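You operate a simulated robot arm through the tools that you are given. There is no shell and no other tool. Be economical: measure what you need, move in short steps, check, and stop when the job is done.

You are at the controls of a simulated robot arm. One attempt, no reset.

Task
Put things in order on the breakfast bar. At the end: the beige shortbread from the breakfast bar stands where the orange caramel pot stood; the blue chocolate ramekin stands where the clear dressing shaker stood; the orange caramel pot stands on top of the white wiper; the clear dressing shaker stands where the beige shortbread stood; whatever was shut is shut again. Leave all else as you found it, and nothing knocked over.
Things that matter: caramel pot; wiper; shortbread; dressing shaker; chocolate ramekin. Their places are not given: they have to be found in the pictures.

Only the result counts: the job must be done as asked and must still hold three seconds after the hand-in. Knocking over, shifting, dropping, spilling or breaking anything else fails it.

Robot
A 6-joint arm with a two-finger parallel gripper, fixed in place. Base frame: the origin is at the foot of the arm, x ahead of it, y to its left, z up; the work surface is at about z = 0. Lengths are in cm, angles in degrees, forces in N, time in s.
With the tool pointing down near the work surface it reaches from about 18 to 46 cm from the base axis. Its first joint turns from -70.0 to 70.0 degrees. Payload 1.9 kg.
The TCP is the grasp point between the finger pads, 2.3 cm short of the fingertips. In the tool frame z runs along the fingers and y along their closing line. Largest opening 9.4 cm; finger width 3.8, thickness 1; the body of the gripper, 5.4 by 9.6 cm, starts 3.9 cm behind the TCP.
Orientation is that of the tool frame in the base frame, as [roll, pitch, yaw] about the fixed x, y, z axes, in that order (R = Rz(yaw) Ry(pitch) Rx(roll)). With the fingers straight down and closing along the base's y, the tool's x points along the base's -x, its y along +y and its z along -z.

Tools
- The arm moves only by the tool nudge_tool. Its argument "commands" is a list of rows, each an object (a shift or turn left out is 0, a gripper value left out holds the last) with "offset": the shift along the tool's x, y, z in cm, a list of three; "dr": the turn, a rotation vector about the tool's x, y, z in degrees, a list of three; "hand": the opening, from 0 (shut) to 1 (fully open). In form: [{"offset": [tx, ty, tz], "dr": [rx, ry, rz], "hand": hand}, ...]. A call has 1 to 10 rows; each row shifts and turns the commanded pose from where the row before left it, along the tool's axes as they then stand. A row lasts 0.2 s, in which the tool goes at most 5 cm and 8.6 degrees; a call with a longer step from one row to the next is refused whole, and so is a gripper value outside its range. A pose out of reach is approached as far as the arm can. The call stops where the force on the tool passes 40 N (or 10 N more than at its start, if that is more) or the arm is blocked; 0.2 s more then pass. Each finger travels about 10.8 cm/s and halts on what it meets, pressing with about 23 N; the grip force reading is that of the motor and also rises with nothing between the fingers. The clock runs only during rows and for 0.2 s after the last one: add rows that do not move to give the fingers time. It gives the time, the measured TCP pose, the force on the tool (base axes), the opening and the grip force at its end, in the units of the frame above (readings bear some noise).
- Cameras (640 x 400 px; columns grow to the right, rows downward): "scene" is fixed at [6.75, 31.8, 44.97]; the picture's right is [-0.69, -0.73, 0.00], its down [-0.35, 0.32, -0.88] and it looks along [0.64, -0.60, -0.47] (base axes); focal length 322 px, centre (320, 200). "wrist" rides on the gripper at [-3.9, 0, -4.4] in the tool frame; the picture's right is [0.00, -1.00, 0.00], its down [0.97, 0.00, -0.24] and it looks along [0.24, 0.00, 0.97] (tool axes); focal length 218 px, centre (320, 200).
- snapshot(camera): a new picture of that camera. The clock stands still meanwhile.
- pixel_to_xyz(camera, pixels): there is no depth. For up to 12 entries [column, row, z] of the newest picture of that camera ("zoom" is the newest enlarged one), the place [x, y] in the base frame at which the ray of that pixel passes the height z, good to about 0.3 cm, but the place of the scene camera against the robot may be out by one fixed shift of up to 2.5 cm in any direction. The clock stands still meanwhile.
- zoom(camera, box): a new picture of the part [left, top, right, bottom] of that camera's present view, enlarged. The clock stands still meanwhile.
- finish_job(): hands the job in; it is judged then, once.

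Keep the steps short. Do not move on a guess: measure, check each grasp and each placing, and mend mistakes. In all there are 80 turns and 46 pictures (those below and enlarged ones count). Leave the gripper open and the arm clear of the work at the hand-in unless told otherwise, and finish with a single line.

The tools are called after "Request:" as name(argument=value, ...) on one line, values as JSON. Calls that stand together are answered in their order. nudge_tool: Moves the arm, as the interface text tells. Its arguments: {"type":"object","properties":{"commands":{"type":"array"}},"required":["commands"]} The other tools are called the same way: snapshot (camera) takes a picture; pixel_to_xyz (camera, pixels) gives the place at which the rays of pixels pass given heights; zoom (camera, box) takes an enlarged picture of a part of a camera's view; finish_job () hands the job in.

At the start:

```text
t: 0.0
tcp_pos: [28.55, -7.37, 28.14]
orientation: [180.0, 0.0, 180.0]
wrist_force: [-0.3, -0.2, 0.2]
grip_width: 9.4
gripper_force: 0.1
```

scene: 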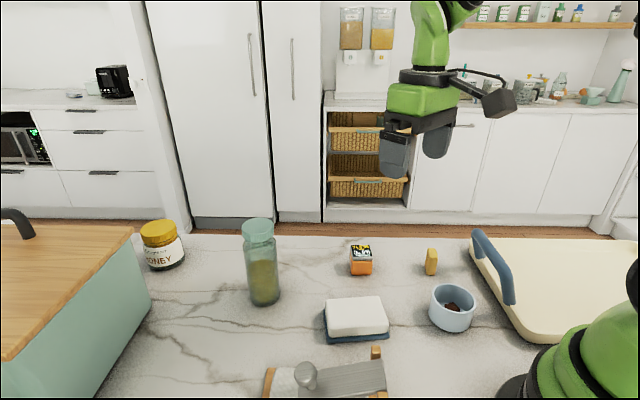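
wrist: 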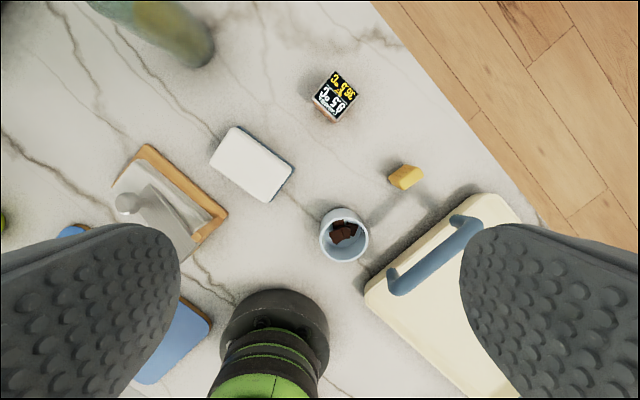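

The shaker (teal) is at the wrist view's top left. The caramel pot is near (335,95), the shortbread near (405,177), the ramekin near (343,235) and the white wiper near (250,163). I'll measure them in the wrist view and enlarge it.

Request:
pixel_to_xyz(camera="wrist", pixels=[[335, 95, 3], [335, 100, 0], [405, 177, 1], [343, 235, 4], [343, 240, 0], [250, 163, 3], [190, 45, 0], [190, 45, 5], [237, 127, 3], [292, 165, 3], [268, 202, 3], [210, 160, 3]])

Request:
zoom(camera="wrist", box=[80, 0, 480, 270])

Request:
zoom(camera="scene", box=[220, 200, 540, 400])

```text
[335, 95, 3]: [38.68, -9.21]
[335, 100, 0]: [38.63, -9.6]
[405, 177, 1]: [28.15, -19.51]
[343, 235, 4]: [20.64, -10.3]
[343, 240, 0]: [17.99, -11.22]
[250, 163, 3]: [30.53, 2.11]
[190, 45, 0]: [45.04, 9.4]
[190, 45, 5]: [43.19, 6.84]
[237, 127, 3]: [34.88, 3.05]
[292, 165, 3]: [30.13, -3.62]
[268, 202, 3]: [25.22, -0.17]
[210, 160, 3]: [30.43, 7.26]
```

```text
1.48 times, centred on (280, 135) of wrist
```

zoom: 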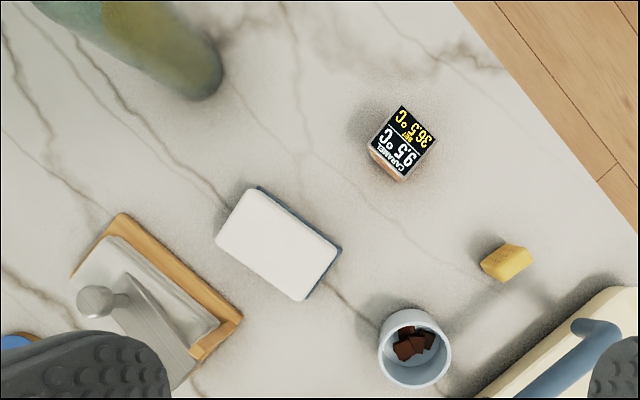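

```text
2.00 times, centred on (380, 300) of scene
```

zoom: 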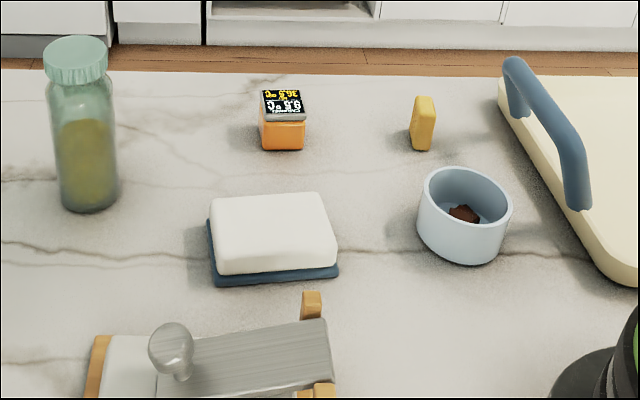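

I'll start with the caramel pot, at roughly (38.7,-9.3), and move above it for a closer look.

Request:
nudge_tool(commands=[{"offset": [-2.9, -0.6, 2.5], "hand": 1}, {"offset": [-2.9, -0.6, 2.5]}, {"offset": [-2.9, -0.7, 2.5]}, {"offset": [0, 0, 2.5]}, {}])

Request:
snapshot(camera="wrist")

Request:
pixel_to_xyz(camera="scene", pixels=[[361, 275, 0], [264, 301, 0], [431, 275, 0], [453, 327, 0], [452, 295, 4], [258, 225, 14], [357, 300, 3], [262, 305, 0]])

```text
t: 1.2
tcp_pos: [37.15, -9.22, 18.28]
orientation: [-180.0, 0.0, 179.9]
wrist_force: [-1.2, -0.1, -0.2]
grip_width: 9.4
gripper_force: 0.0
```

```text
41 pictures are left
```

wrist: 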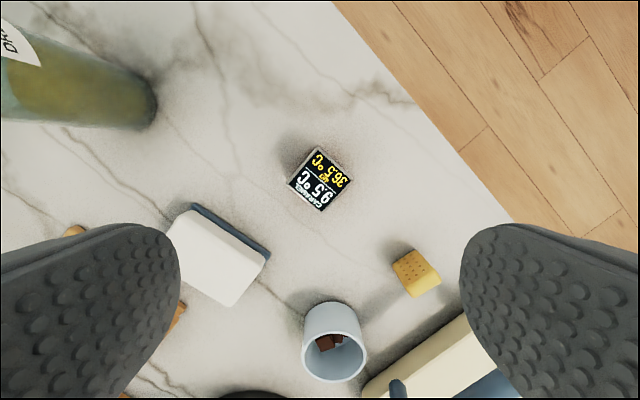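

```text
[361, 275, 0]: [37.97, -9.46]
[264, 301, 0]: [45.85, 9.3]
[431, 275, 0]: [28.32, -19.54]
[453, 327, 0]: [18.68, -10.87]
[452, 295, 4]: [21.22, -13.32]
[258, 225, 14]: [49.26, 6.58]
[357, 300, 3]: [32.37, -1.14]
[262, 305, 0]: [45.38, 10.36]
```

Now I'll measure from this closer view: the caramel top at corners (318,147), (352,178), (320,211) and (288,181), the shaker foot, and the shortbread.

Request:
pixel_to_xyz(camera="wrist", pixels=[[318, 147, 4], [352, 178, 4], [320, 211, 4], [288, 181, 4], [320, 180, 3], [156, 100, 1], [140, 130, 0], [148, 78, 0], [416, 272, 0], [334, 345, 4], [217, 255, 3]])

Request:
zoom(camera="wrist", box=[240, 110, 400, 210])

```text
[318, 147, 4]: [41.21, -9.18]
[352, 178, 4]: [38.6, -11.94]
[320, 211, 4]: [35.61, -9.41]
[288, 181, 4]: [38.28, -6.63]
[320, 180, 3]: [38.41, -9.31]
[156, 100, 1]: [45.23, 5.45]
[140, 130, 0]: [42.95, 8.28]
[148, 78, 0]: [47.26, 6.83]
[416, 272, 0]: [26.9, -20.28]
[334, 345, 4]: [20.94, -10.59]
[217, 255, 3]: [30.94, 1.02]
```

```text
4.00 times, centred on (320, 160) of wrist
```

zoom: 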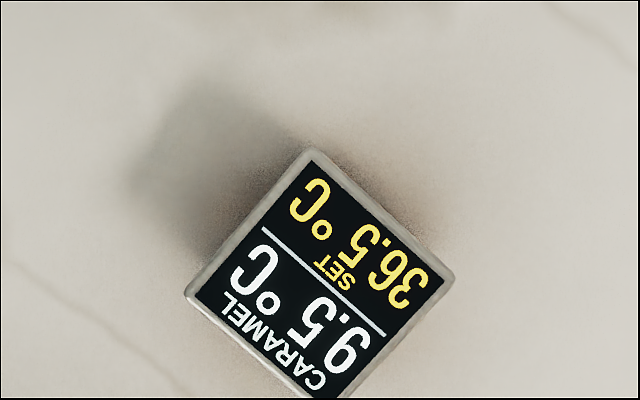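

The pot centre comes out at about (38.4,-9.3), with edges at about 49° and -41° and a side of about 3.8. I'll turn the tool 41°, centre over the pot, go down partway and check.

Request:
nudge_tool(commands=[{"offset": [-1.25, -0.08, 0]}, {"dr": [0, 0, 8.2]}, {"dr": [0, 0, 8.2]}, {"dr": [0, 0, 8.2]}, {"dr": [0, 0, 8.2]}, {"dr": [0, 0, 8.2]}, {"offset": [0, 0, 4]}, {"offset": [0, 0, 4]}, {}])

Request:
snapshot(camera="wrist")

```text
t: 3.2
tcp_pos: [38.37, -9.23, 10.11]
orientation: [-179.9, 0.0, 138.9]
wrist_force: [-0.1, -0.5, 0.2]
grip_width: 9.39
gripper_force: 0.1
```

```text
39 pictures are left
```

wrist: 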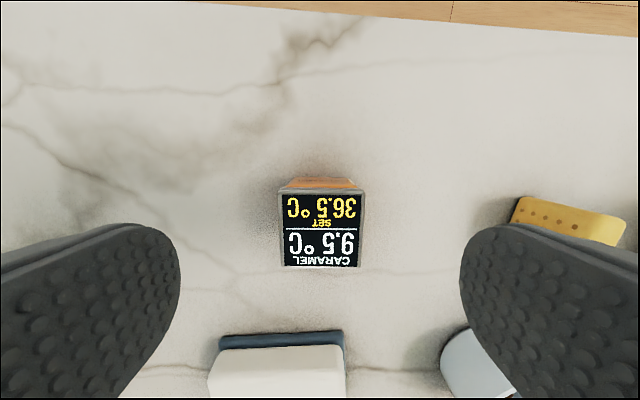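

The view is square to the pot. I'll take its top centre at (322,230), go down to z≈3 and close.

Request:
pixel_to_xyz(camera="wrist", pixels=[[280, 193, 4.5], [365, 193, 4.5], [362, 267, 4.5], [282, 267, 4.5], [290, 185, 0], [352, 182, 0]])

Request:
nudge_tool(commands=[{"offset": [0, 0, 3.6]}, {"offset": [0, 0, 3.5]}, {}])

```text
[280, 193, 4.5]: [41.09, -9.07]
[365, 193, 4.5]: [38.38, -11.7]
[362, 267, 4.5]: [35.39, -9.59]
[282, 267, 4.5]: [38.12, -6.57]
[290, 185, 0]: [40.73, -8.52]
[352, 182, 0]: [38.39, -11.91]
```

```text
t: 4.0
tcp_pos: [38.36, -9.44, 2.96]
orientation: [179.9, 0.1, 139.1]
wrist_force: [-0.4, -0.5, -0.7]
grip_width: 9.41
gripper_force: 0.1
```

I'm at z=2.96 with the pot between the fingers, so I'll close.

Request:
nudge_tool(commands=[{"hand": 0}, {"hand": 0}, {"hand": 0}, {"hand": 0}])

```text
t: 5.0
tcp_pos: [38.25, -9.41, 2.95]
orientation: [-180.0, 0.0, 139.0]
wrist_force: [0.2, -0.6, 0.5]
grip_width: 4.18
gripper_force: 23.3
```

I've got it, with a width of 4.18. I'll lift and go toward the wiper.

Request:
nudge_tool(commands=[{"offset": [0, 0, -3]}, {"offset": [0, 0, -4]}, {"offset": [0, 0, -4]}, {"offset": [3, 1, 0]}, {"offset": [3, 1, 0]}, {"offset": [3, 1, 0]}, {"offset": [1, 0, 0]}, {}])

Request:
snapshot(camera="wrist")

Request:
snapshot(camera="scene")

```text
t: 6.8
tcp_pos: [32.8, -0.48, 13.9]
orientation: [-180.0, 0.0, 139.0]
wrist_force: [-0.5, -0.6, -0.1]
grip_width: 0.0
gripper_force: 23.1
```

```text
38 pictures are left
```

wrist: 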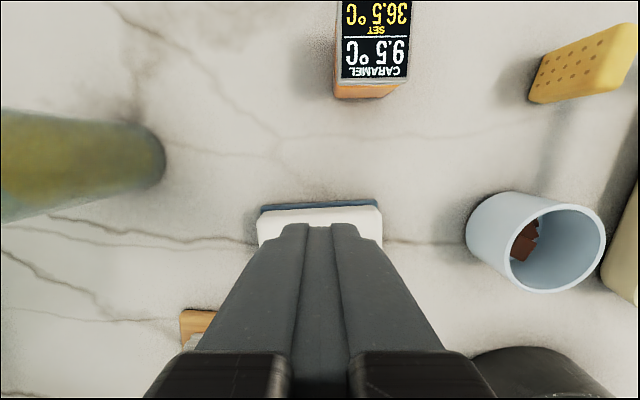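

```text
37 pictures are left
```

scene: 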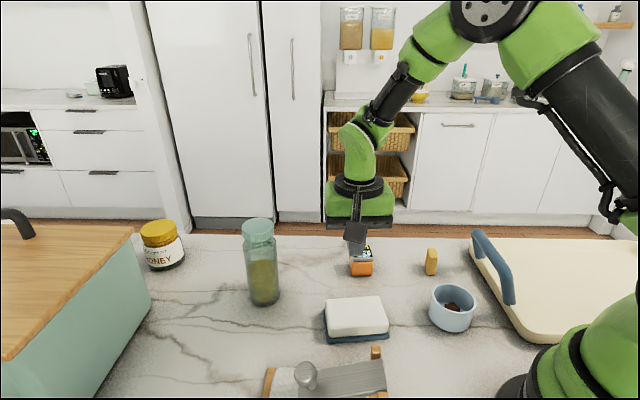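

The fingers are fully shut (0.0), so the pot slipped out. It seems to still stand at its old place, (361,262) in the scene. I'll measure the pot and wiper edges from here, then grasp again and lift more slowly.

Request:
pixel_to_xyz(camera="wrist", pixels=[[340, 79, 4.5], [406, 78, 4.5], [337, 98, 0], [388, 96, 0], [257, 212, 3], [382, 206, 3], [262, 208, 0.5], [380, 200, 0.5]])

Request:
zoom(camera="scene", box=[300, 220, 460, 320])

```text
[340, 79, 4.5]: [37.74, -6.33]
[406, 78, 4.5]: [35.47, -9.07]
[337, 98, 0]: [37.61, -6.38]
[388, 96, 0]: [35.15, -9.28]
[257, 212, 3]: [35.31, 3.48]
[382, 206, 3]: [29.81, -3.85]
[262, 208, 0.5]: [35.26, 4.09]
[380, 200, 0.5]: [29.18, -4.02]
```

```text
4.00 times, centred on (380, 270) of scene
```

zoom: 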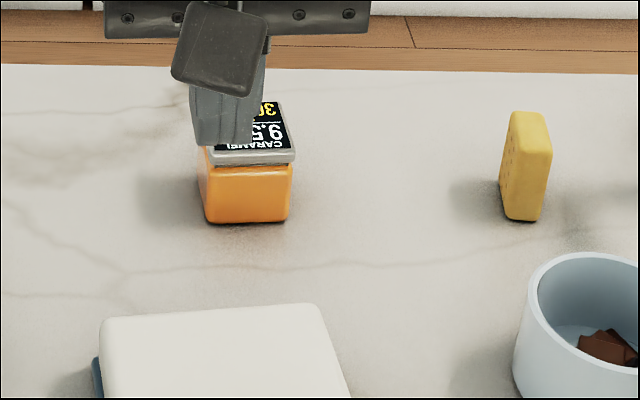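

The pot hasn't moved and its centre is about (38.15,-9.1). The wiper centre is about (30.35,1.7). I'll open, go back over the pot, lower, close longer, then lift only slightly and slowly.

Request:
nudge_tool(commands=[{"offset": [-3.3, -1, 0], "hand": 1}, {"offset": [-3.3, -1, 0]}, {"offset": [-3.2, -1, 0]}, {}, {"offset": [0, 0, 4]}, {"offset": [0, 0, 4]}, {"offset": [0, 0, 3.2]}, {}, {}])

Request:
nudge_tool(commands=[{"hand": 0}, {}, {}, {}, {"offset": [0, 0, -0.2]}, {"offset": [0, 0, -0.3]}, {"offset": [0, 0, -0.4]}, {"offset": [0, 0, -0.4]}, {}])

Request:
zoom(camera="scene", box=[300, 220, 460, 320])

```text
t: 8.8
tcp_pos: [38.24, -9.23, 3.11]
orientation: [180.0, 0.1, 139.0]
wrist_force: [0.0, -0.1, 0.3]
grip_width: 9.4
gripper_force: 0.0
```

```text
t: 10.8
tcp_pos: [38.45, -9.13, 4.06]
orientation: [-180.0, 0.0, 139.0]
wrist_force: [0.1, 0.6, -1.1]
grip_width: 4.15
gripper_force: 22.8
```

```text
4.00 times, centred on (380, 270) of scene
```

zoom: 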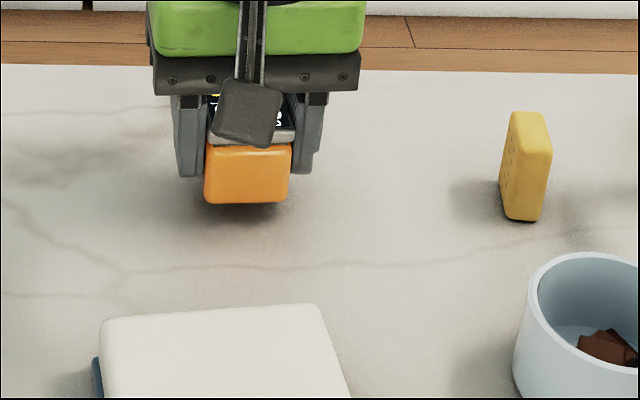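

The pot is lifting, held at 4.15. I'll keep going up gently.

Request:
nudge_tool(commands=[{"offset": [0, 0, -0.6]}, {"offset": [0, 0, -0.8]}, {"offset": [0, 0, -0.9]}, {"offset": [0, 0, -0.9]}, {"offset": [0, 0, -0.9]}, {"offset": [0, 0, -0.9]}, {"offset": [0, 0, -0.7]}, {"offset": [0, 0, -0.4]}, {}])

Request:
zoom(camera="scene", box=[300, 190, 460, 290])

```text
t: 12.8
tcp_pos: [38.41, -9.3, 10.09]
orientation: [180.0, 0.0, 139.0]
wrist_force: [-0.7, 0.1, -2.0]
grip_width: 4.19
gripper_force: 23.0
```

```text
4.00 times, centred on (380, 240) of scene
```

zoom: 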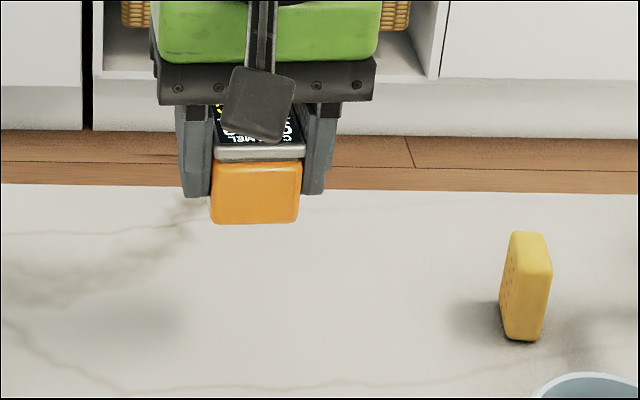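

It holds. I'll carry it gently to above the wiper.

Request:
nudge_tool(commands=[{"offset": [0.7, 0.15, 0]}, {"offset": [1.3, 0.3, 0]}, {"offset": [1.7, 0.4, 0]}, {"offset": [1.9, 0.45, 0]}, {"offset": [1.9, 0.45, 0]}, {"offset": [1.9, 0.45, 0]}, {"offset": [1.7, 0.4, 0]}, {"offset": [1.4, 0.3, 0]}, {"offset": [0.8, 0.12, 0]}, {}])

Request:
snapshot(camera="scene")

Request:
snapshot(camera="wrist")

```text
t: 15.0
tcp_pos: [30.27, 1.88, 10.17]
orientation: [180.0, 0.1, 139.0]
wrist_force: [0.6, -0.6, -1.5]
grip_width: 4.19
gripper_force: 23.2
```

```text
33 pictures are left
```

scene: 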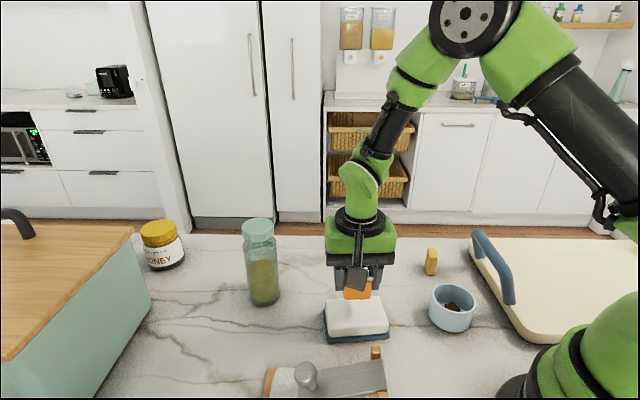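

```text
32 pictures are left
```

wrist: 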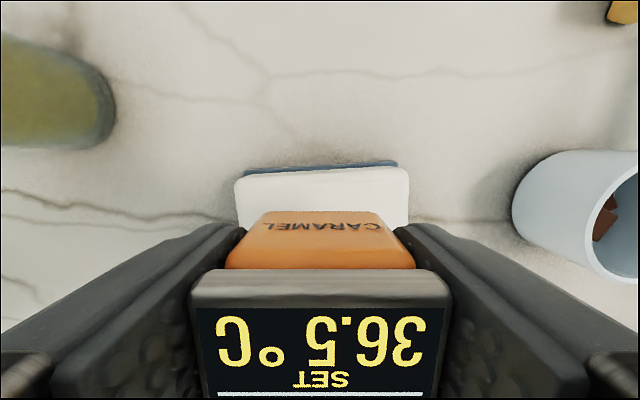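

The pot is well centred over the wiper. I'll lower it gently and watch the force.

Request:
pixel_to_xyz(camera="wrist", pixels=[[236, 176, 3], [408, 168, 3], [236, 176, 4], [408, 168, 4], [236, 176, 2], [408, 168, 2]])

Request:
nudge_tool(commands=[{"offset": [0, 0, 0.6]}, {"offset": [0, 0, 0.8]}, {"offset": [0, 0, 0.8]}, {"offset": [0, 0, 0.5]}, {"offset": [0, 0, 0.3]}, {}])

```text
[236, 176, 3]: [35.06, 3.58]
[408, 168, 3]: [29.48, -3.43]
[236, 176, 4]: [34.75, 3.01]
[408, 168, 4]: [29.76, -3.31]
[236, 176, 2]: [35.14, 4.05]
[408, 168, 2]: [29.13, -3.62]
```

```text
t: 16.4
tcp_pos: [30.49, 1.76, 7.31]
orientation: [180.0, 0.0, 139.0]
wrist_force: [0.1, 0.5, -1.5]
grip_width: 4.17
gripper_force: 23.1
```

Request:
nudge_tool(commands=[{"offset": [0, 0, 0.25]}, {"offset": [0, 0, 0.25]}, {}])

Request:
zoom(camera="scene", box=[300, 250, 420, 350])

```text
t: 17.2
tcp_pos: [30.19, 1.94, 6.7]
orientation: [179.9, 0.0, 139.0]
wrist_force: [-0.2, 0.7, -1.7]
grip_width: 4.18
gripper_force: 23.7
```

```text
4.00 times, centred on (360, 300) of scene
```

zoom: 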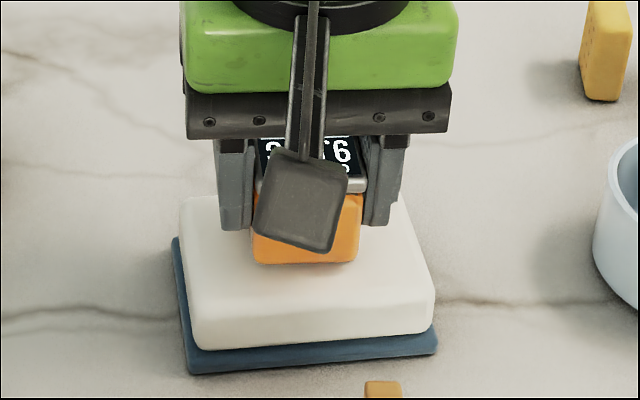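

It isn't touching yet (force -1.7, the pot's weight). I'll continue in small steps.

Request:
nudge_tool(commands=[{"offset": [0, 0, 0.2]}, {"offset": [0, 0, 0.15]}, {}])

Request:
nudge_tool(commands=[{"offset": [0, 0, 0.15]}, {"offset": [0, 0, 0.1]}, {}])

```text
t: 18.0
tcp_pos: [30.27, 2.0, 6.35]
orientation: [-179.9, 0.0, 139.0]
wrist_force: [-3.1, -1.6, 11.2]
grip_width: 4.17
gripper_force: 22.9
```

```text
t: 18.8
tcp_pos: [30.26, 1.9, 6.17]
orientation: [179.9, 0.0, 139.1]
wrist_force: [0.6, -1.2, 16.3]
grip_width: 4.18
gripper_force: 22.8
```

Contact is made (force +16). I'll ease up 0.2, open and rise.

Request:
nudge_tool(commands=[{"offset": [0, 0, -0.2]}, {}, {"hand": 0.6}, {}, {}, {"offset": [0, 0, -1]}, {"offset": [0, 0, -2]}, {"offset": [0, 0, -3]}, {"offset": [0, 0, -3]}, {}])

Request:
zoom(camera="scene", box=[220, 200, 540, 400])

```text
t: 21.0
tcp_pos: [30.37, 1.87, 15.26]
orientation: [-180.0, 0.0, 139.0]
wrist_force: [0.1, 0.5, -0.1]
grip_width: 5.65
gripper_force: 0.0
```

```text
2.00 times, centred on (380, 300) of scene
```

zoom: 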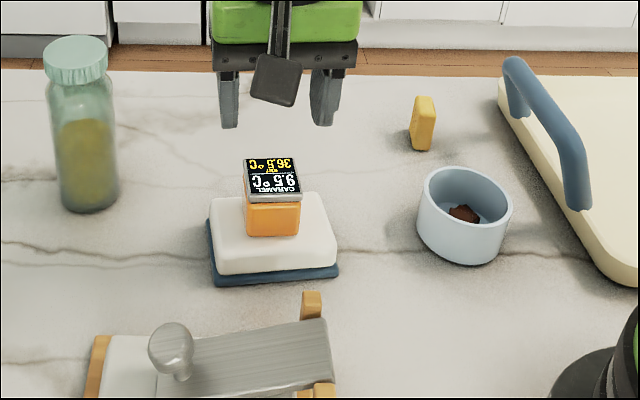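

The pot stands on the wiper. Next is the shortbread at about (28,-20), so I'll move above it for a look.

Request:
nudge_tool(commands=[{"offset": [-2.5, -3.6, 0], "hand": 1}, {"offset": [-2.5, -3.6, 0]}, {"offset": [-2.5, -3.6, 0]}, {"offset": [-2.5, -3.6, 0]}, {"offset": [-2.5, -3.7, 0]}, {}, {}])

Request:
snapshot(camera="wrist")

```text
t: 22.6
tcp_pos: [27.99, -19.95, 15.29]
orientation: [180.0, 0.1, 139.0]
wrist_force: [0.9, 0.5, 0.2]
grip_width: 9.43
gripper_force: 0.0
```

```text
29 pictures are left
```

wrist: 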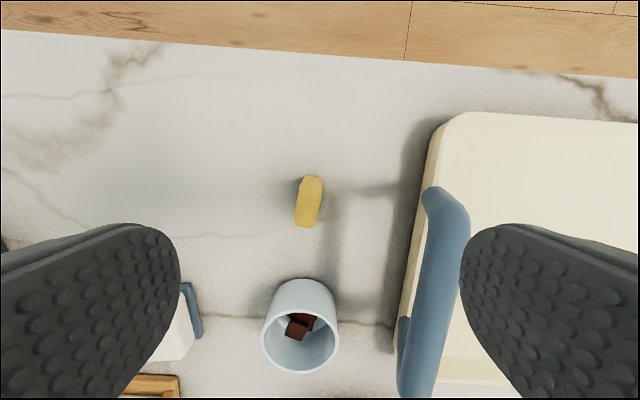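

The shortbread is at (310,203), with its thin direction nearly along the finger line. I'll enlarge it for the angle.

Request:
zoom(camera="wrist", box=[250, 150, 370, 250])

Request:
pixel_to_xyz(camera="wrist", pixels=[[313, 178, 3.5], [308, 222, 3.5], [313, 178, 0], [306, 226, 0], [310, 200, 3.5], [310, 200, 0], [438, 190, 6], [400, 330, 1], [300, 325, 4], [430, 150, 2]])

```text
4.00 times, centred on (310, 200) of wrist
```

zoom: 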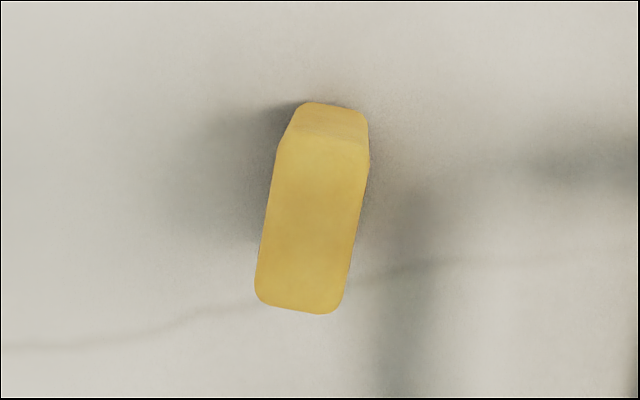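

```text
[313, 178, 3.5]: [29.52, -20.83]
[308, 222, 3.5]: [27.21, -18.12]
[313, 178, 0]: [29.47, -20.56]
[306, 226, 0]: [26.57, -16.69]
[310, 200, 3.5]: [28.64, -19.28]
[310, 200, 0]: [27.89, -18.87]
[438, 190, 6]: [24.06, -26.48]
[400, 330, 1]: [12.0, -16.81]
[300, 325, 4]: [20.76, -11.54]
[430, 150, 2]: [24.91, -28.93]
```

Its top centre is about (28.4,-19.1) and it's tilted 9° in the view. It's about 1.7 thick and about 4 high. I'll centre, turn +9°, narrow the opening and go partway down.

Request:
nudge_tool(commands=[{"offset": [0.4, 0.75, 0], "hand": 0.6}, {"dr": [0, 0, 4.5]}, {"dr": [0, 0, 4.5]}, {"offset": [0, 0, 3]}, {"offset": [0, 0, 3]}, {}])

Request:
snapshot(camera="wrist")

```text
t: 24.0
tcp_pos: [28.34, -19.26, 9.22]
orientation: [180.0, -0.1, 130.0]
wrist_force: [0.2, 0.3, 1.6]
grip_width: 5.64
gripper_force: 0.1
```

```text
27 pictures are left
```

wrist: 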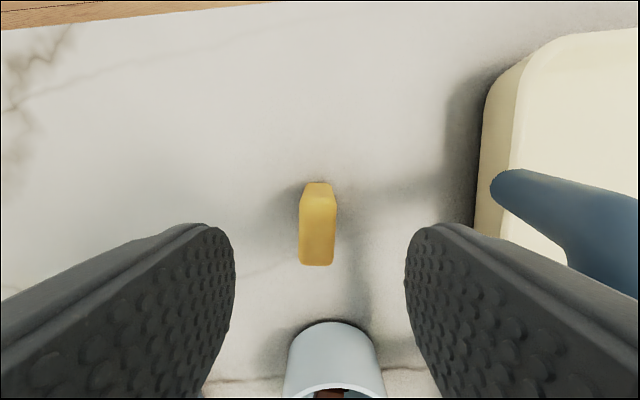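

It's aligned, centred at column 317. The board handle is about 6 cm to the side, which clears the gripper. I'll go down to z≈2.9 and close.

Request:
nudge_tool(commands=[{"offset": [0, 0, 2.2]}, {"offset": [0, 0, 2.2]}, {"offset": [0, 0, 1.9]}, {}, {"hand": 0}, {}, {}, {}])

```text
t: 25.8
tcp_pos: [28.1, -19.34, 3.02]
orientation: [-180.0, 0.0, 129.9]
wrist_force: [-0.7, -0.3, 0.9]
grip_width: 1.62
gripper_force: 23.3
```

I've got it at width 1.62. I'll lift slowly.

Request:
nudge_tool(commands=[{"offset": [0, 0, -0.2]}, {"offset": [0, 0, -0.3]}, {"offset": [0, 0, -0.5]}, {"offset": [0, 0, -0.8]}, {"offset": [0, 0, -0.9]}, {"offset": [0, 0, -0.9]}, {"offset": [0, 0, -0.9]}, {"offset": [0, 0, -0.5]}, {}])

```text
t: 27.8
tcp_pos: [28.17, -19.24, 7.95]
orientation: [-179.9, 0.0, 130.0]
wrist_force: [-0.2, 0.3, -0.3]
grip_width: 1.61
gripper_force: 22.8
```

It's still held (1.61). I'll carry it to the pot's old place, with the TCP target at (38.3,-9.25).

Request:
nudge_tool(commands=[{"offset": [0.1, 0.8, 0]}, {"offset": [0.1, 1.4, 0]}, {"offset": [0.14, 1.8, 0]}, {"offset": [0.2, 2.1, 0]}, {"offset": [0.2, 2.1, 0]}, {"offset": [0.15, 2.1, 0]}, {"offset": [0.1, 1.7, 0]}, {"offset": [0.1, 1.35, 0]}, {"offset": [0.05, 0.8, 0]}, {}])

Request:
zoom(camera="scene", box=[280, 200, 480, 325])

```text
t: 30.0
tcp_pos: [38.25, -9.23, 8.03]
orientation: [180.0, 0.1, 130.0]
wrist_force: [0.1, -0.6, 0.3]
grip_width: 1.62
gripper_force: 23.1
```

```text
3.20 times, centred on (380, 262) of scene
```

zoom: 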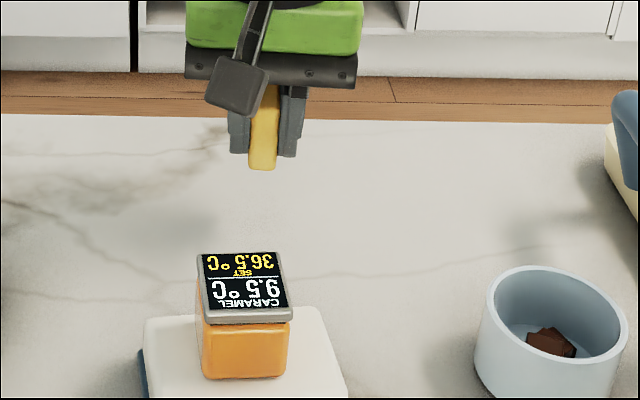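

It's held upright. I'll lower 4.8 and check the force.

Request:
nudge_tool(commands=[{"offset": [0, 0, 0.8]}, {"offset": [0, 0, 1]}, {"offset": [0, 0, 1]}, {"offset": [0, 0, 0.9]}, {"offset": [0, 0, 0.6]}, {"offset": [0, 0, 0.3]}, {"offset": [0, 0, 0.2]}, {}])

```text
t: 31.8
tcp_pos: [38.11, -9.19, 3.35]
orientation: [180.0, 0.0, 130.0]
wrist_force: [0.3, 0.3, -1.2]
grip_width: 1.59
gripper_force: 22.9
```

Request:
nudge_tool(commands=[{"offset": [0, 0, 0.1]}, {"offset": [0, 0, 0.1]}, {}])

```text
t: 32.6
tcp_pos: [38.15, -9.18, 2.91]
orientation: [180.0, 0.0, 130.1]
wrist_force: [-0.6, 0.3, 0.2]
grip_width: 1.63
gripper_force: 23.1
```

I'm back at the grasp height. One more small step should confirm contact.

Request:
nudge_tool(commands=[{"offset": [0, 0, 0.1]}, {}])

```text
t: 33.2
tcp_pos: [38.15, -9.14, 2.81]
orientation: [180.0, -0.1, 130.1]
wrist_force: [-0.4, -0.5, 2.9]
grip_width: 1.61
gripper_force: 23.2
```

Force is +2.9, so it's touching. I'll open and rise.

Request:
nudge_tool(commands=[{"hand": 0.3}, {"hand": 0.6}, {}, {"offset": [0, 0, -1]}, {"offset": [0, 0, -3]}, {"offset": [0, 0, -4]}, {"offset": [0, 0, -4]}, {}])

Request:
snapshot(camera="wrist")

Request:
snapshot(camera="scene")

```text
t: 35.0
tcp_pos: [38.22, -9.21, 15.04]
orientation: [-179.9, 0.0, 130.0]
wrist_force: [-0.1, 0.0, 0.1]
grip_width: 5.64
gripper_force: 0.1
```

```text
25 pictures are left
```

wrist: 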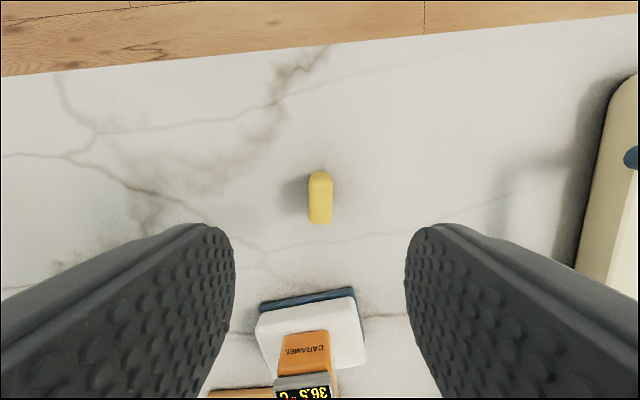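

```text
24 pictures are left
```

scene: 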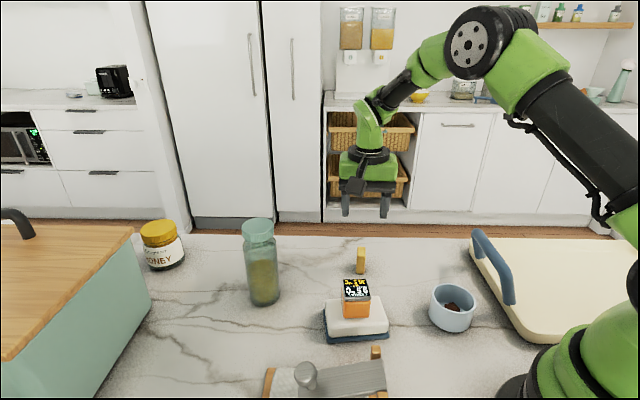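

The shortbread stands at the pot's old place. Next is the tall shaker. I'll rise to z≈22, turn back to yaw 180 and move near it to measure.

Request:
nudge_tool(commands=[{"offset": [0, 0, -4], "hand": 1}, {"offset": [0, 0, -4]}, {"dr": [0, 0, -8.4]}, {"dr": [0, 0, -8.4]}, {"dr": [0, 0, -8.3]}, {"dr": [0, 0, -8.3]}, {"dr": [0, 0, -8.3]}, {"dr": [0, 0, -8.3]}, {}])

Request:
nudge_tool(commands=[{"offset": [0, 4, 0]}, {"offset": [0, 4, 0]}, {"offset": [0, 4, 0]}, {"offset": [0, 3, 0]}, {}, {}])

Request:
snapshot(camera="wrist")

```text
t: 37.0
tcp_pos: [38.18, -9.21, 22.97]
orientation: [179.9, 0.0, -179.8]
wrist_force: [-0.5, 0.7, -0.2]
grip_width: 9.4
gripper_force: 0.0
```

```text
t: 38.4
tcp_pos: [38.21, 5.68, 23.0]
orientation: [-179.9, 0.1, 180.0]
wrist_force: [-0.5, -0.7, -0.3]
grip_width: 9.41
gripper_force: 0.0
```

```text
23 pictures are left
```

wrist: 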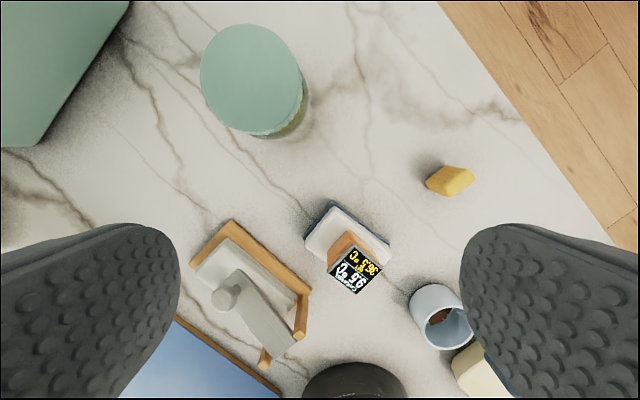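

The cap top is at (250,78) and the foot edge peeks out at lower right. I'll get the coordinates.

Request:
pixel_to_xyz(camera="wrist", pixels=[[250, 77, 15], [250, 77, 16], [250, 77, 14], [200, 75, 15], [300, 75, 15], [250, 25, 15], [255, 132, 15], [308, 100, 0], [285, 138, 0], [235, 290, 8]])

Request:
zoom(camera="wrist", box=[180, 10, 340, 150])

Request:
zoom(camera="scene", box=[180, 200, 340, 320])

```text
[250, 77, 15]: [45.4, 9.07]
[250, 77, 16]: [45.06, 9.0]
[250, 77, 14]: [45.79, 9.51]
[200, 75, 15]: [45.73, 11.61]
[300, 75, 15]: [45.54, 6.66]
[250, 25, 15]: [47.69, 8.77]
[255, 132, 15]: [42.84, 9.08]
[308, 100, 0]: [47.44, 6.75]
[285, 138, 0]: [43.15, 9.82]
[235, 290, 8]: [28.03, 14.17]
```

```text
2.86 times, centred on (260, 80) of wrist
```

zoom: 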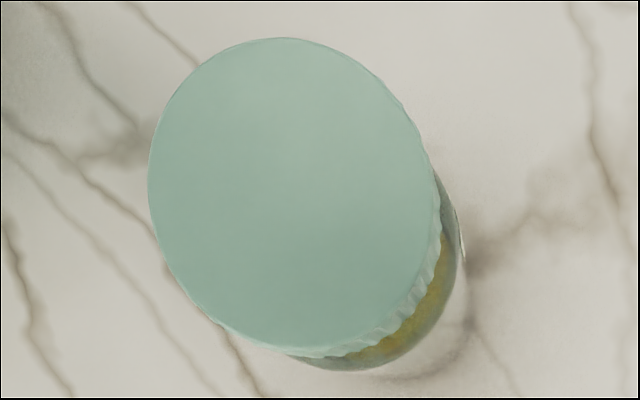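

```text
3.33 times, centred on (260, 260) of scene
```

zoom: 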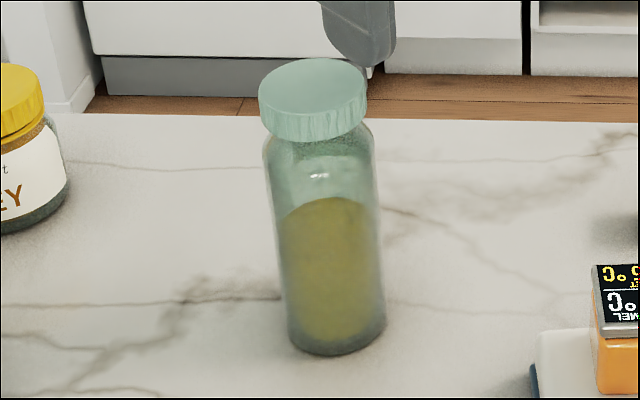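

The height is still ambiguous because of parallax. I'll put the camera straight over the cap, whose nadir pixel is about (320,146), to remove it.

Request:
nudge_tool(commands=[{"offset": [-1.7, 1.8, 0]}, {"offset": [-1.8, 1.9, 0]}, {}, {}])

Request:
snapshot(camera="wrist")

```text
t: 39.4
tcp_pos: [41.8, 9.49, 23.09]
orientation: [180.0, 0.1, -180.0]
wrist_force: [-0.2, -0.5, -0.4]
grip_width: 9.42
gripper_force: 0.1
```

```text
20 pictures are left
```

wrist: 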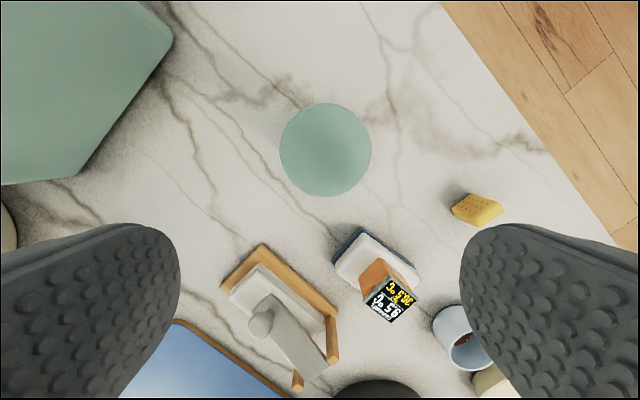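

The cap centre comes to about (45.5,9.15), with height about 15. That's at the edge of reach, so I'll test it top-down above the cap at z≈19.5.

Request:
nudge_tool(commands=[{"offset": [-1.8, -0.15, 1.7]}, {"offset": [-1.9, -0.15, 1.8]}, {}, {}])

```text
t: 40.4
tcp_pos: [44.44, 9.29, 19.9]
orientation: [-179.9, 0.0, 179.9]
wrist_force: [-0.5, 0.0, -0.6]
grip_width: 9.4
gripper_force: 0.0
out of reach, approached as far as the arm can: row 2
```

Top-down falls about 1 cm short here. I'll tilt the tool 15° outward, which keeps the closing line horizontal, to gain reach.

Request:
nudge_tool(commands=[{"dr": [0, -7.5, 0]}, {"dr": [0, -7.5, 0]}, {}, {}])

```text
t: 41.4
tcp_pos: [44.39, 9.34, 20.07]
orientation: [-180.0, 15.0, 179.9]
wrist_force: [1.0, 0.3, 0.1]
grip_width: 9.38
gripper_force: 0.1
```

The tilt is in. I'll go over to (45.5,9.15) and down to z≈13.5, straight along base z.

Request:
nudge_tool(commands=[{"offset": [-1.06, -0.15, 0.285]}, {}, {"offset": [0.57, 0, 2.1]}, {"offset": [0.57, 0, 2.1]}, {"offset": [0.54, 0, 2.1]}, {}, {}])

Request:
snapshot(camera="scene")

Request:
snapshot(camera="wrist")

```text
t: 43.0
tcp_pos: [45.46, 9.09, 13.43]
orientation: [180.0, 15.1, -180.0]
wrist_force: [0.3, 0.1, -0.7]
grip_width: 9.38
gripper_force: 0.0
```

```text
19 pictures are left
```

scene: 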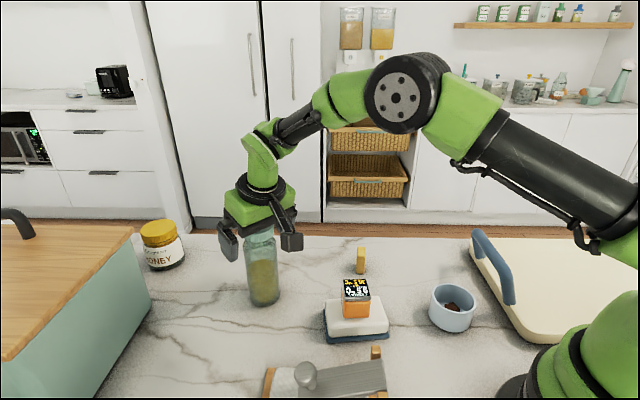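

```text
18 pictures are left
```

wrist: 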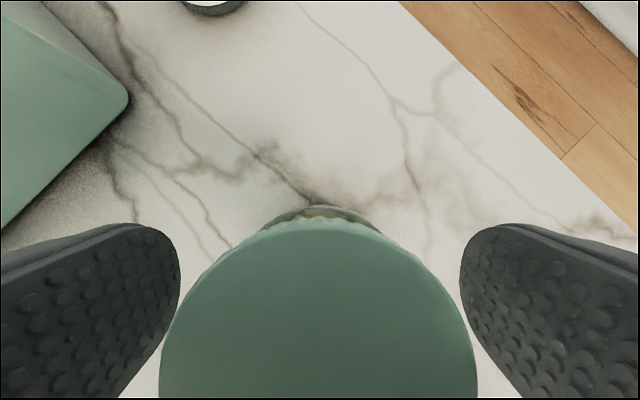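

The cap is centred at column 318, with its centre slightly nearer the robot (x≈45.2) and its top at ≈15.1. I'll go down to z≈12.2 with a 0.3 correction.

Request:
nudge_tool(commands=[{"offset": [0.29, 0.05, -0.08]}, {"offset": [0.16, 0, 0.6]}, {"offset": [0.15, 0, 0.55]}, {}])

```text
t: 44.0
tcp_pos: [45.19, 9.24, 12.23]
orientation: [-180.0, 15.0, -180.0]
wrist_force: [-0.3, -0.2, 0.6]
grip_width: 9.4
gripper_force: 0.1
```

No contact. Closing now.

Request:
nudge_tool(commands=[{"hand": 0}, {}, {}, {}, {}])

Request:
zoom(camera="scene", box=[180, 190, 340, 310])

```text
t: 45.2
tcp_pos: [45.14, 9.29, 12.31]
orientation: [-179.9, 15.0, 180.0]
wrist_force: [0.4, -1.0, 0.1]
grip_width: 5.57
gripper_force: 23.2
```

```text
3.33 times, centred on (260, 250) of scene
```

zoom: 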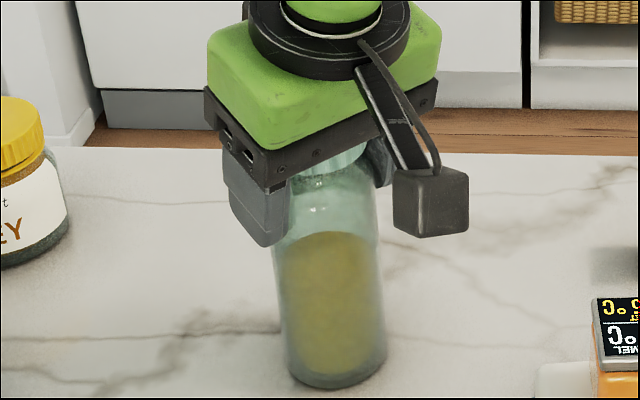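

It's gripped at width 5.57. I'll lift very slowly along base z.

Request:
nudge_tool(commands=[{"offset": [-0.05, 0, -0.19]}, {"offset": [-0.08, 0, -0.29]}, {"offset": [-0.1, 0, -0.39]}, {"offset": [-0.13, 0, -0.48]}, {"offset": [-0.13, 0, -0.48]}, {}])

Request:
zoom(camera="scene", box=[180, 190, 340, 310])

```text
t: 46.6
tcp_pos: [45.24, 9.3, 14.08]
orientation: [-180.0, 15.0, 180.0]
wrist_force: [-0.4, 0.0, -3.9]
grip_width: 5.57
gripper_force: 22.8
```

```text
3.33 times, centred on (260, 250) of scene
```

zoom: 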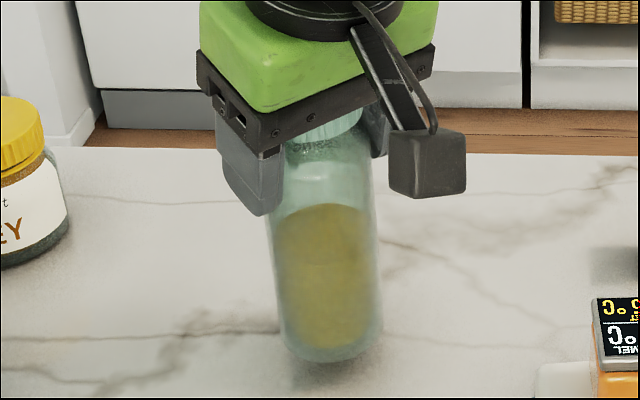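

It's lifted and upright, weighing about 4 N. I'll lift about 6 more before carrying.

Request:
nudge_tool(commands=[{"offset": [-0.08, 0, -0.29]}, {"offset": [-0.13, 0, -0.48]}, {"offset": [-0.16, 0, -0.58]}, {"offset": [-0.18, 0, -0.68]}, {"offset": [-0.18, 0, -0.68]}, {"offset": [-0.18, 0, -0.68]}, {"offset": [-0.18, 0, -0.68]}, {"offset": [-0.18, 0, -0.68]}, {"offset": [-0.16, 0, -0.58]}, {"offset": [-0.1, 0, -0.39]}])

```text
t: 48.8
tcp_pos: [45.08, 9.16, 20.22]
orientation: [180.0, 15.0, -180.0]
wrist_force: [0.2, 0.8, -3.8]
grip_width: 5.57
gripper_force: 23.2
```

I'm at z 20.2, so the shaker's foot is at about 8. I'll carry it smoothly toward the shortbread's old place, first half now.

Request:
nudge_tool(commands=[{"offset": [0.247, -0.425, -0.066]}, {"offset": [0.494, -0.85, -0.133]}, {"offset": [0.741, -1.276, -0.199]}, {"offset": [0.906, -1.559, -0.243]}, {"offset": [0.99, -1.7, -0.265]}, {"offset": [0.99, -1.7, -0.265]}, {"offset": [0.99, -1.7, -0.265]}, {"offset": [0.906, -1.559, -0.243]}, {"offset": [0.741, -1.276, -0.199]}, {"offset": [0.494, -0.85, -0.133]}])

```text
t: 51.0
tcp_pos: [37.28, -3.7, 20.16]
orientation: [-180.0, 15.0, -179.9]
wrist_force: [0.4, 0.0, -3.5]
grip_width: 5.58
gripper_force: 22.6
```

It's still held (5.58). Second half now.

Request:
nudge_tool(commands=[{"offset": [0.265, -0.462, -0.071]}, {"offset": [0.619, -1.078, -0.166]}, {"offset": [0.972, -1.694, -0.261]}, {"offset": [1.149, -2.002, -0.308]}, {"offset": [1.238, -2.156, -0.332]}, {"offset": [1.238, -2.156, -0.332]}, {"offset": [1.149, -2.002, -0.308]}, {"offset": [0.972, -1.694, -0.261]}, {"offset": [0.707, -1.232, -0.19]}, {"offset": [0.53, -0.924, -0.142]}])

Request:
snapshot(camera="scene")

```text
t: 53.2
tcp_pos: [28.26, -19.02, 20.04]
orientation: [-179.9, 15.0, 180.0]
wrist_force: [0.6, 0.2, -3.0]
grip_width: 5.58
gripper_force: 23.2
```

```text
15 pictures are left
```

scene: 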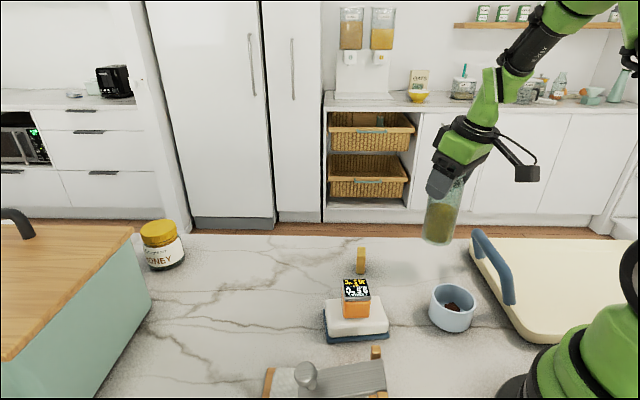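

It hangs upright over the spot. I'll lower by 7 first.

Request:
nudge_tool(commands=[{"offset": [0.1, 0, 0.39]}, {"offset": [0.16, 0, 0.58]}, {"offset": [0.21, 0, 0.77]}, {"offset": [0.23, 0, 0.87]}, {"offset": [0.23, 0, 0.87]}, {"offset": [0.23, 0, 0.87]}, {"offset": [0.21, 0, 0.77]}, {"offset": [0.18, 0, 0.68]}, {"offset": [0.16, 0, 0.58]}, {"offset": [0.1, 0, 0.39]}])

Request:
nudge_tool(commands=[{"offset": [0.05, 0, 0.19]}, {"offset": [0.05, 0, 0.19]}, {}])

Request:
zoom(camera="scene", box=[350, 190, 530, 340])

```text
t: 55.4
tcp_pos: [28.25, -19.06, 13.02]
orientation: [180.0, 15.0, -179.9]
wrist_force: [0.3, 0.1, -3.2]
grip_width: 5.57
gripper_force: 23.0
```

```text
t: 56.2
tcp_pos: [28.28, -18.98, 12.54]
orientation: [-180.0, 15.0, 180.0]
wrist_force: [0.1, 0.0, -2.9]
grip_width: 5.56
gripper_force: 22.9
```

```text
2.67 times, centred on (440, 265) of scene
```

zoom: 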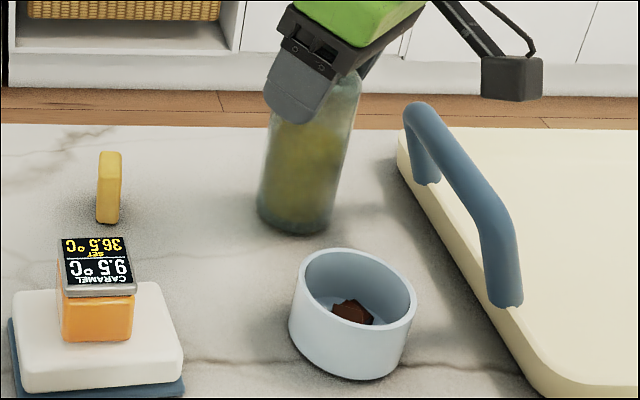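

The shaker is upright and its foot is nearly down. I'll take fine steps to contact.

Request:
nudge_tool(commands=[{"offset": [0.04, 0, 0.145]}, {"offset": [0.026, 0, 0.097]}, {}])

```text
t: 57.0
tcp_pos: [28.32, -18.99, 12.35]
orientation: [-179.9, 15.1, -179.9]
wrist_force: [-0.7, -0.5, -2.9]
grip_width: 5.57
gripper_force: 23.4
```

Request:
nudge_tool(commands=[{"offset": [0.026, 0, 0.097]}, {}])

```text
t: 57.6
tcp_pos: [28.16, -19.02, 12.31]
orientation: [-180.0, 15.0, 180.0]
wrist_force: [-0.1, 0.3, -3.2]
grip_width: 5.56
gripper_force: 22.8
```

Request:
nudge_tool(commands=[{"offset": [0.026, 0, 0.097]}, {}])

```text
t: 58.2
tcp_pos: [28.32, -19.08, 12.35]
orientation: [-179.9, 14.9, 179.9]
wrist_force: [-2.3, 2.2, 5.2]
grip_width: 5.59
gripper_force: 23.1
```

It's touching (+5.2). I'll open gently and rise straight up.

Request:
nudge_tool(commands=[{"hand": 0.7}, {"hand": 1}, {"hand": 1}, {"offset": [-0.26, 0, -0.97]}, {"offset": [-0.52, 0, -1.93]}, {"offset": [-0.78, 0, -2.9]}, {"offset": [-0.78, 0, -2.9]}, {"offset": [-0.78, 0, -2.9]}, {}])

Request:
snapshot(camera="scene")

Request:
snapshot(camera="wrist")

```text
t: 60.2
tcp_pos: [28.4, -18.69, 24.47]
orientation: [180.0, 14.9, 180.0]
wrist_force: [0.1, -0.4, -1.0]
grip_width: 9.39
gripper_force: 0.0
```

```text
13 pictures are left
```

scene: 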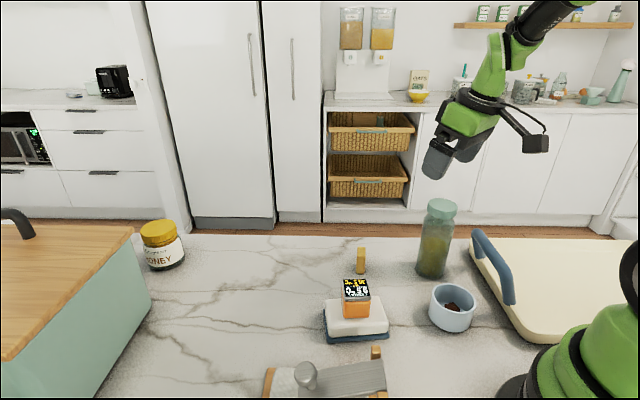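

```text
12 pictures are left
```

wrist: 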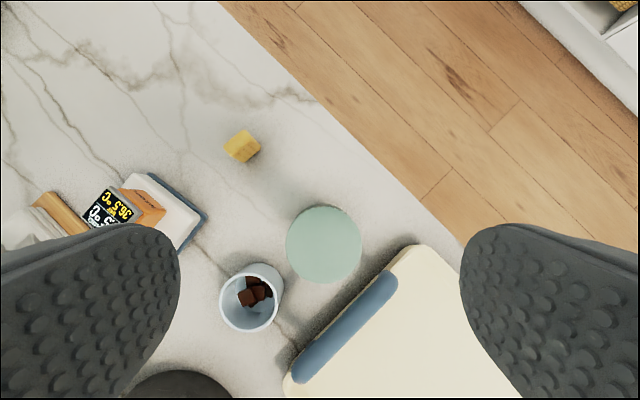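

The shaker stands on the shortbread's old spot. Last is the ramekin, near (20.5,-10.8). I'll reduce the tilt to 8°, which is still useful for the far placing, move over it and look.

Request:
pixel_to_xyz(camera="wrist", pixels=[[251, 297, 4.5], [220, 297, 4.5], [284, 297, 4.5], [324, 244, 15], [242, 147, 4.3]])

Request:
nudge_tool(commands=[{"dr": [0, 7, 0]}, {"offset": [1.93, 2, -0.27]}, {"offset": [1.93, 2, -0.27]}, {"offset": [1.93, 2, -0.27]}, {"offset": [1.93, 2, -0.27]}, {}, {"offset": [0.49, 0, 3.47]}, {"offset": [0.49, 0, 3.47]}, {}, {}])

Request:
snapshot(camera="wrist")

```text
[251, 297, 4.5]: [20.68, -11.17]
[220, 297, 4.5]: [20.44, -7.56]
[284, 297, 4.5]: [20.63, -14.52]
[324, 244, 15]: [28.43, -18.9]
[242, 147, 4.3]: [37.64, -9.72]
```

```text
t: 62.4
tcp_pos: [20.54, -11.17, 17.24]
orientation: [-180.0, 8.1, 179.9]
wrist_force: [0.0, 0.0, -0.3]
grip_width: 9.38
gripper_force: 0.1
```

```text
11 pictures are left
```

wrist: 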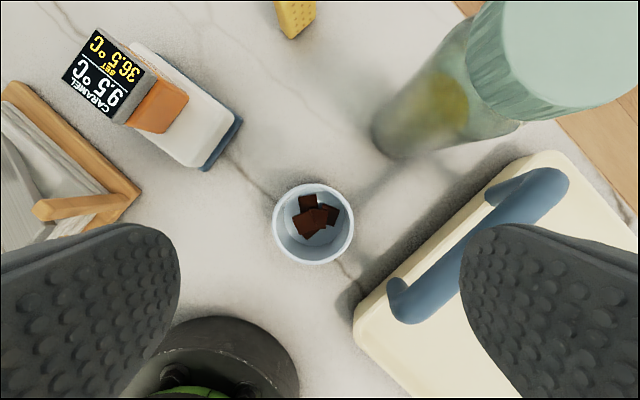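

The rim centre is at (313,224), about 6.6 across. I'll get exact coordinates before going down.

Request:
pixel_to_xyz(camera="wrist", pixels=[[313, 224, 4.5], [313, 224, 4], [272, 224, 4.5], [355, 224, 4.5], [313, 184, 4.5], [313, 264, 4.5], [388, 290, 6], [313, 186, 0]])

Request:
zoom(camera="wrist", box=[260, 170, 370, 280])

```text
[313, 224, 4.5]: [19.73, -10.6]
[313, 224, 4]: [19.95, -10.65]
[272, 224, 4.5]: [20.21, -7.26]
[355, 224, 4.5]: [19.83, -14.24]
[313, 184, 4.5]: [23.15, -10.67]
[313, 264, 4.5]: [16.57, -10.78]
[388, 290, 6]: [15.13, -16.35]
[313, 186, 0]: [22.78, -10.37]
```

```text
3.64 times, centred on (315, 225) of wrist
```

zoom: 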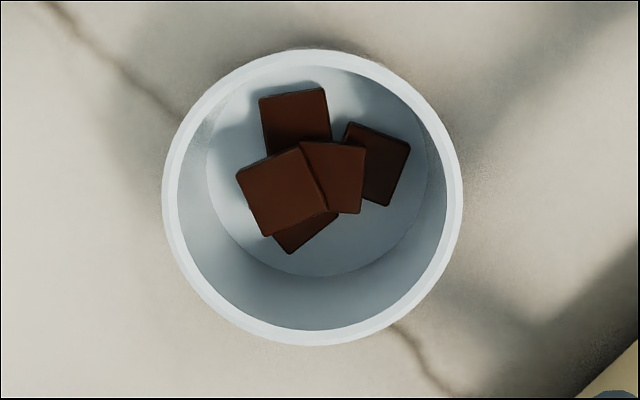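

The centre is about (20.1,-10.7). I'll move over and down to z≈8 for a check.

Request:
nudge_tool(commands=[{"offset": [0.45, 0.5, -0.06]}, {"offset": [0.42, 0, 3]}, {"offset": [0.42, 0, 3]}, {"offset": [0.42, 0, 3]}, {}, {}])

Request:
snapshot(camera="wrist")

```text
t: 63.8
tcp_pos: [20.33, -10.28, 10.68]
orientation: [179.2, 8.3, 179.9]
wrist_force: [0.8, -0.8, -0.6]
grip_width: 9.42
gripper_force: 0.0
out of reach, approached as far as the arm can: row 3, 4
```

```text
9 pictures are left
```

wrist: 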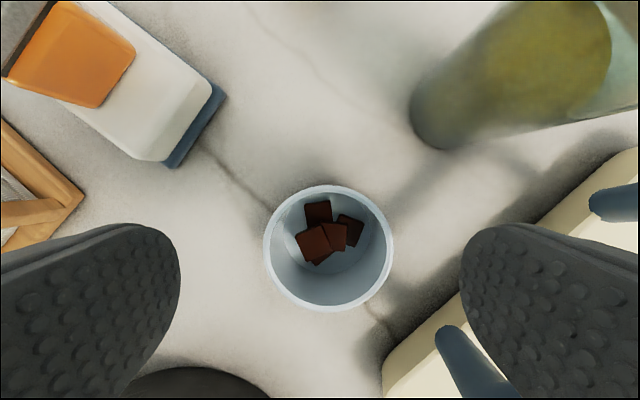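

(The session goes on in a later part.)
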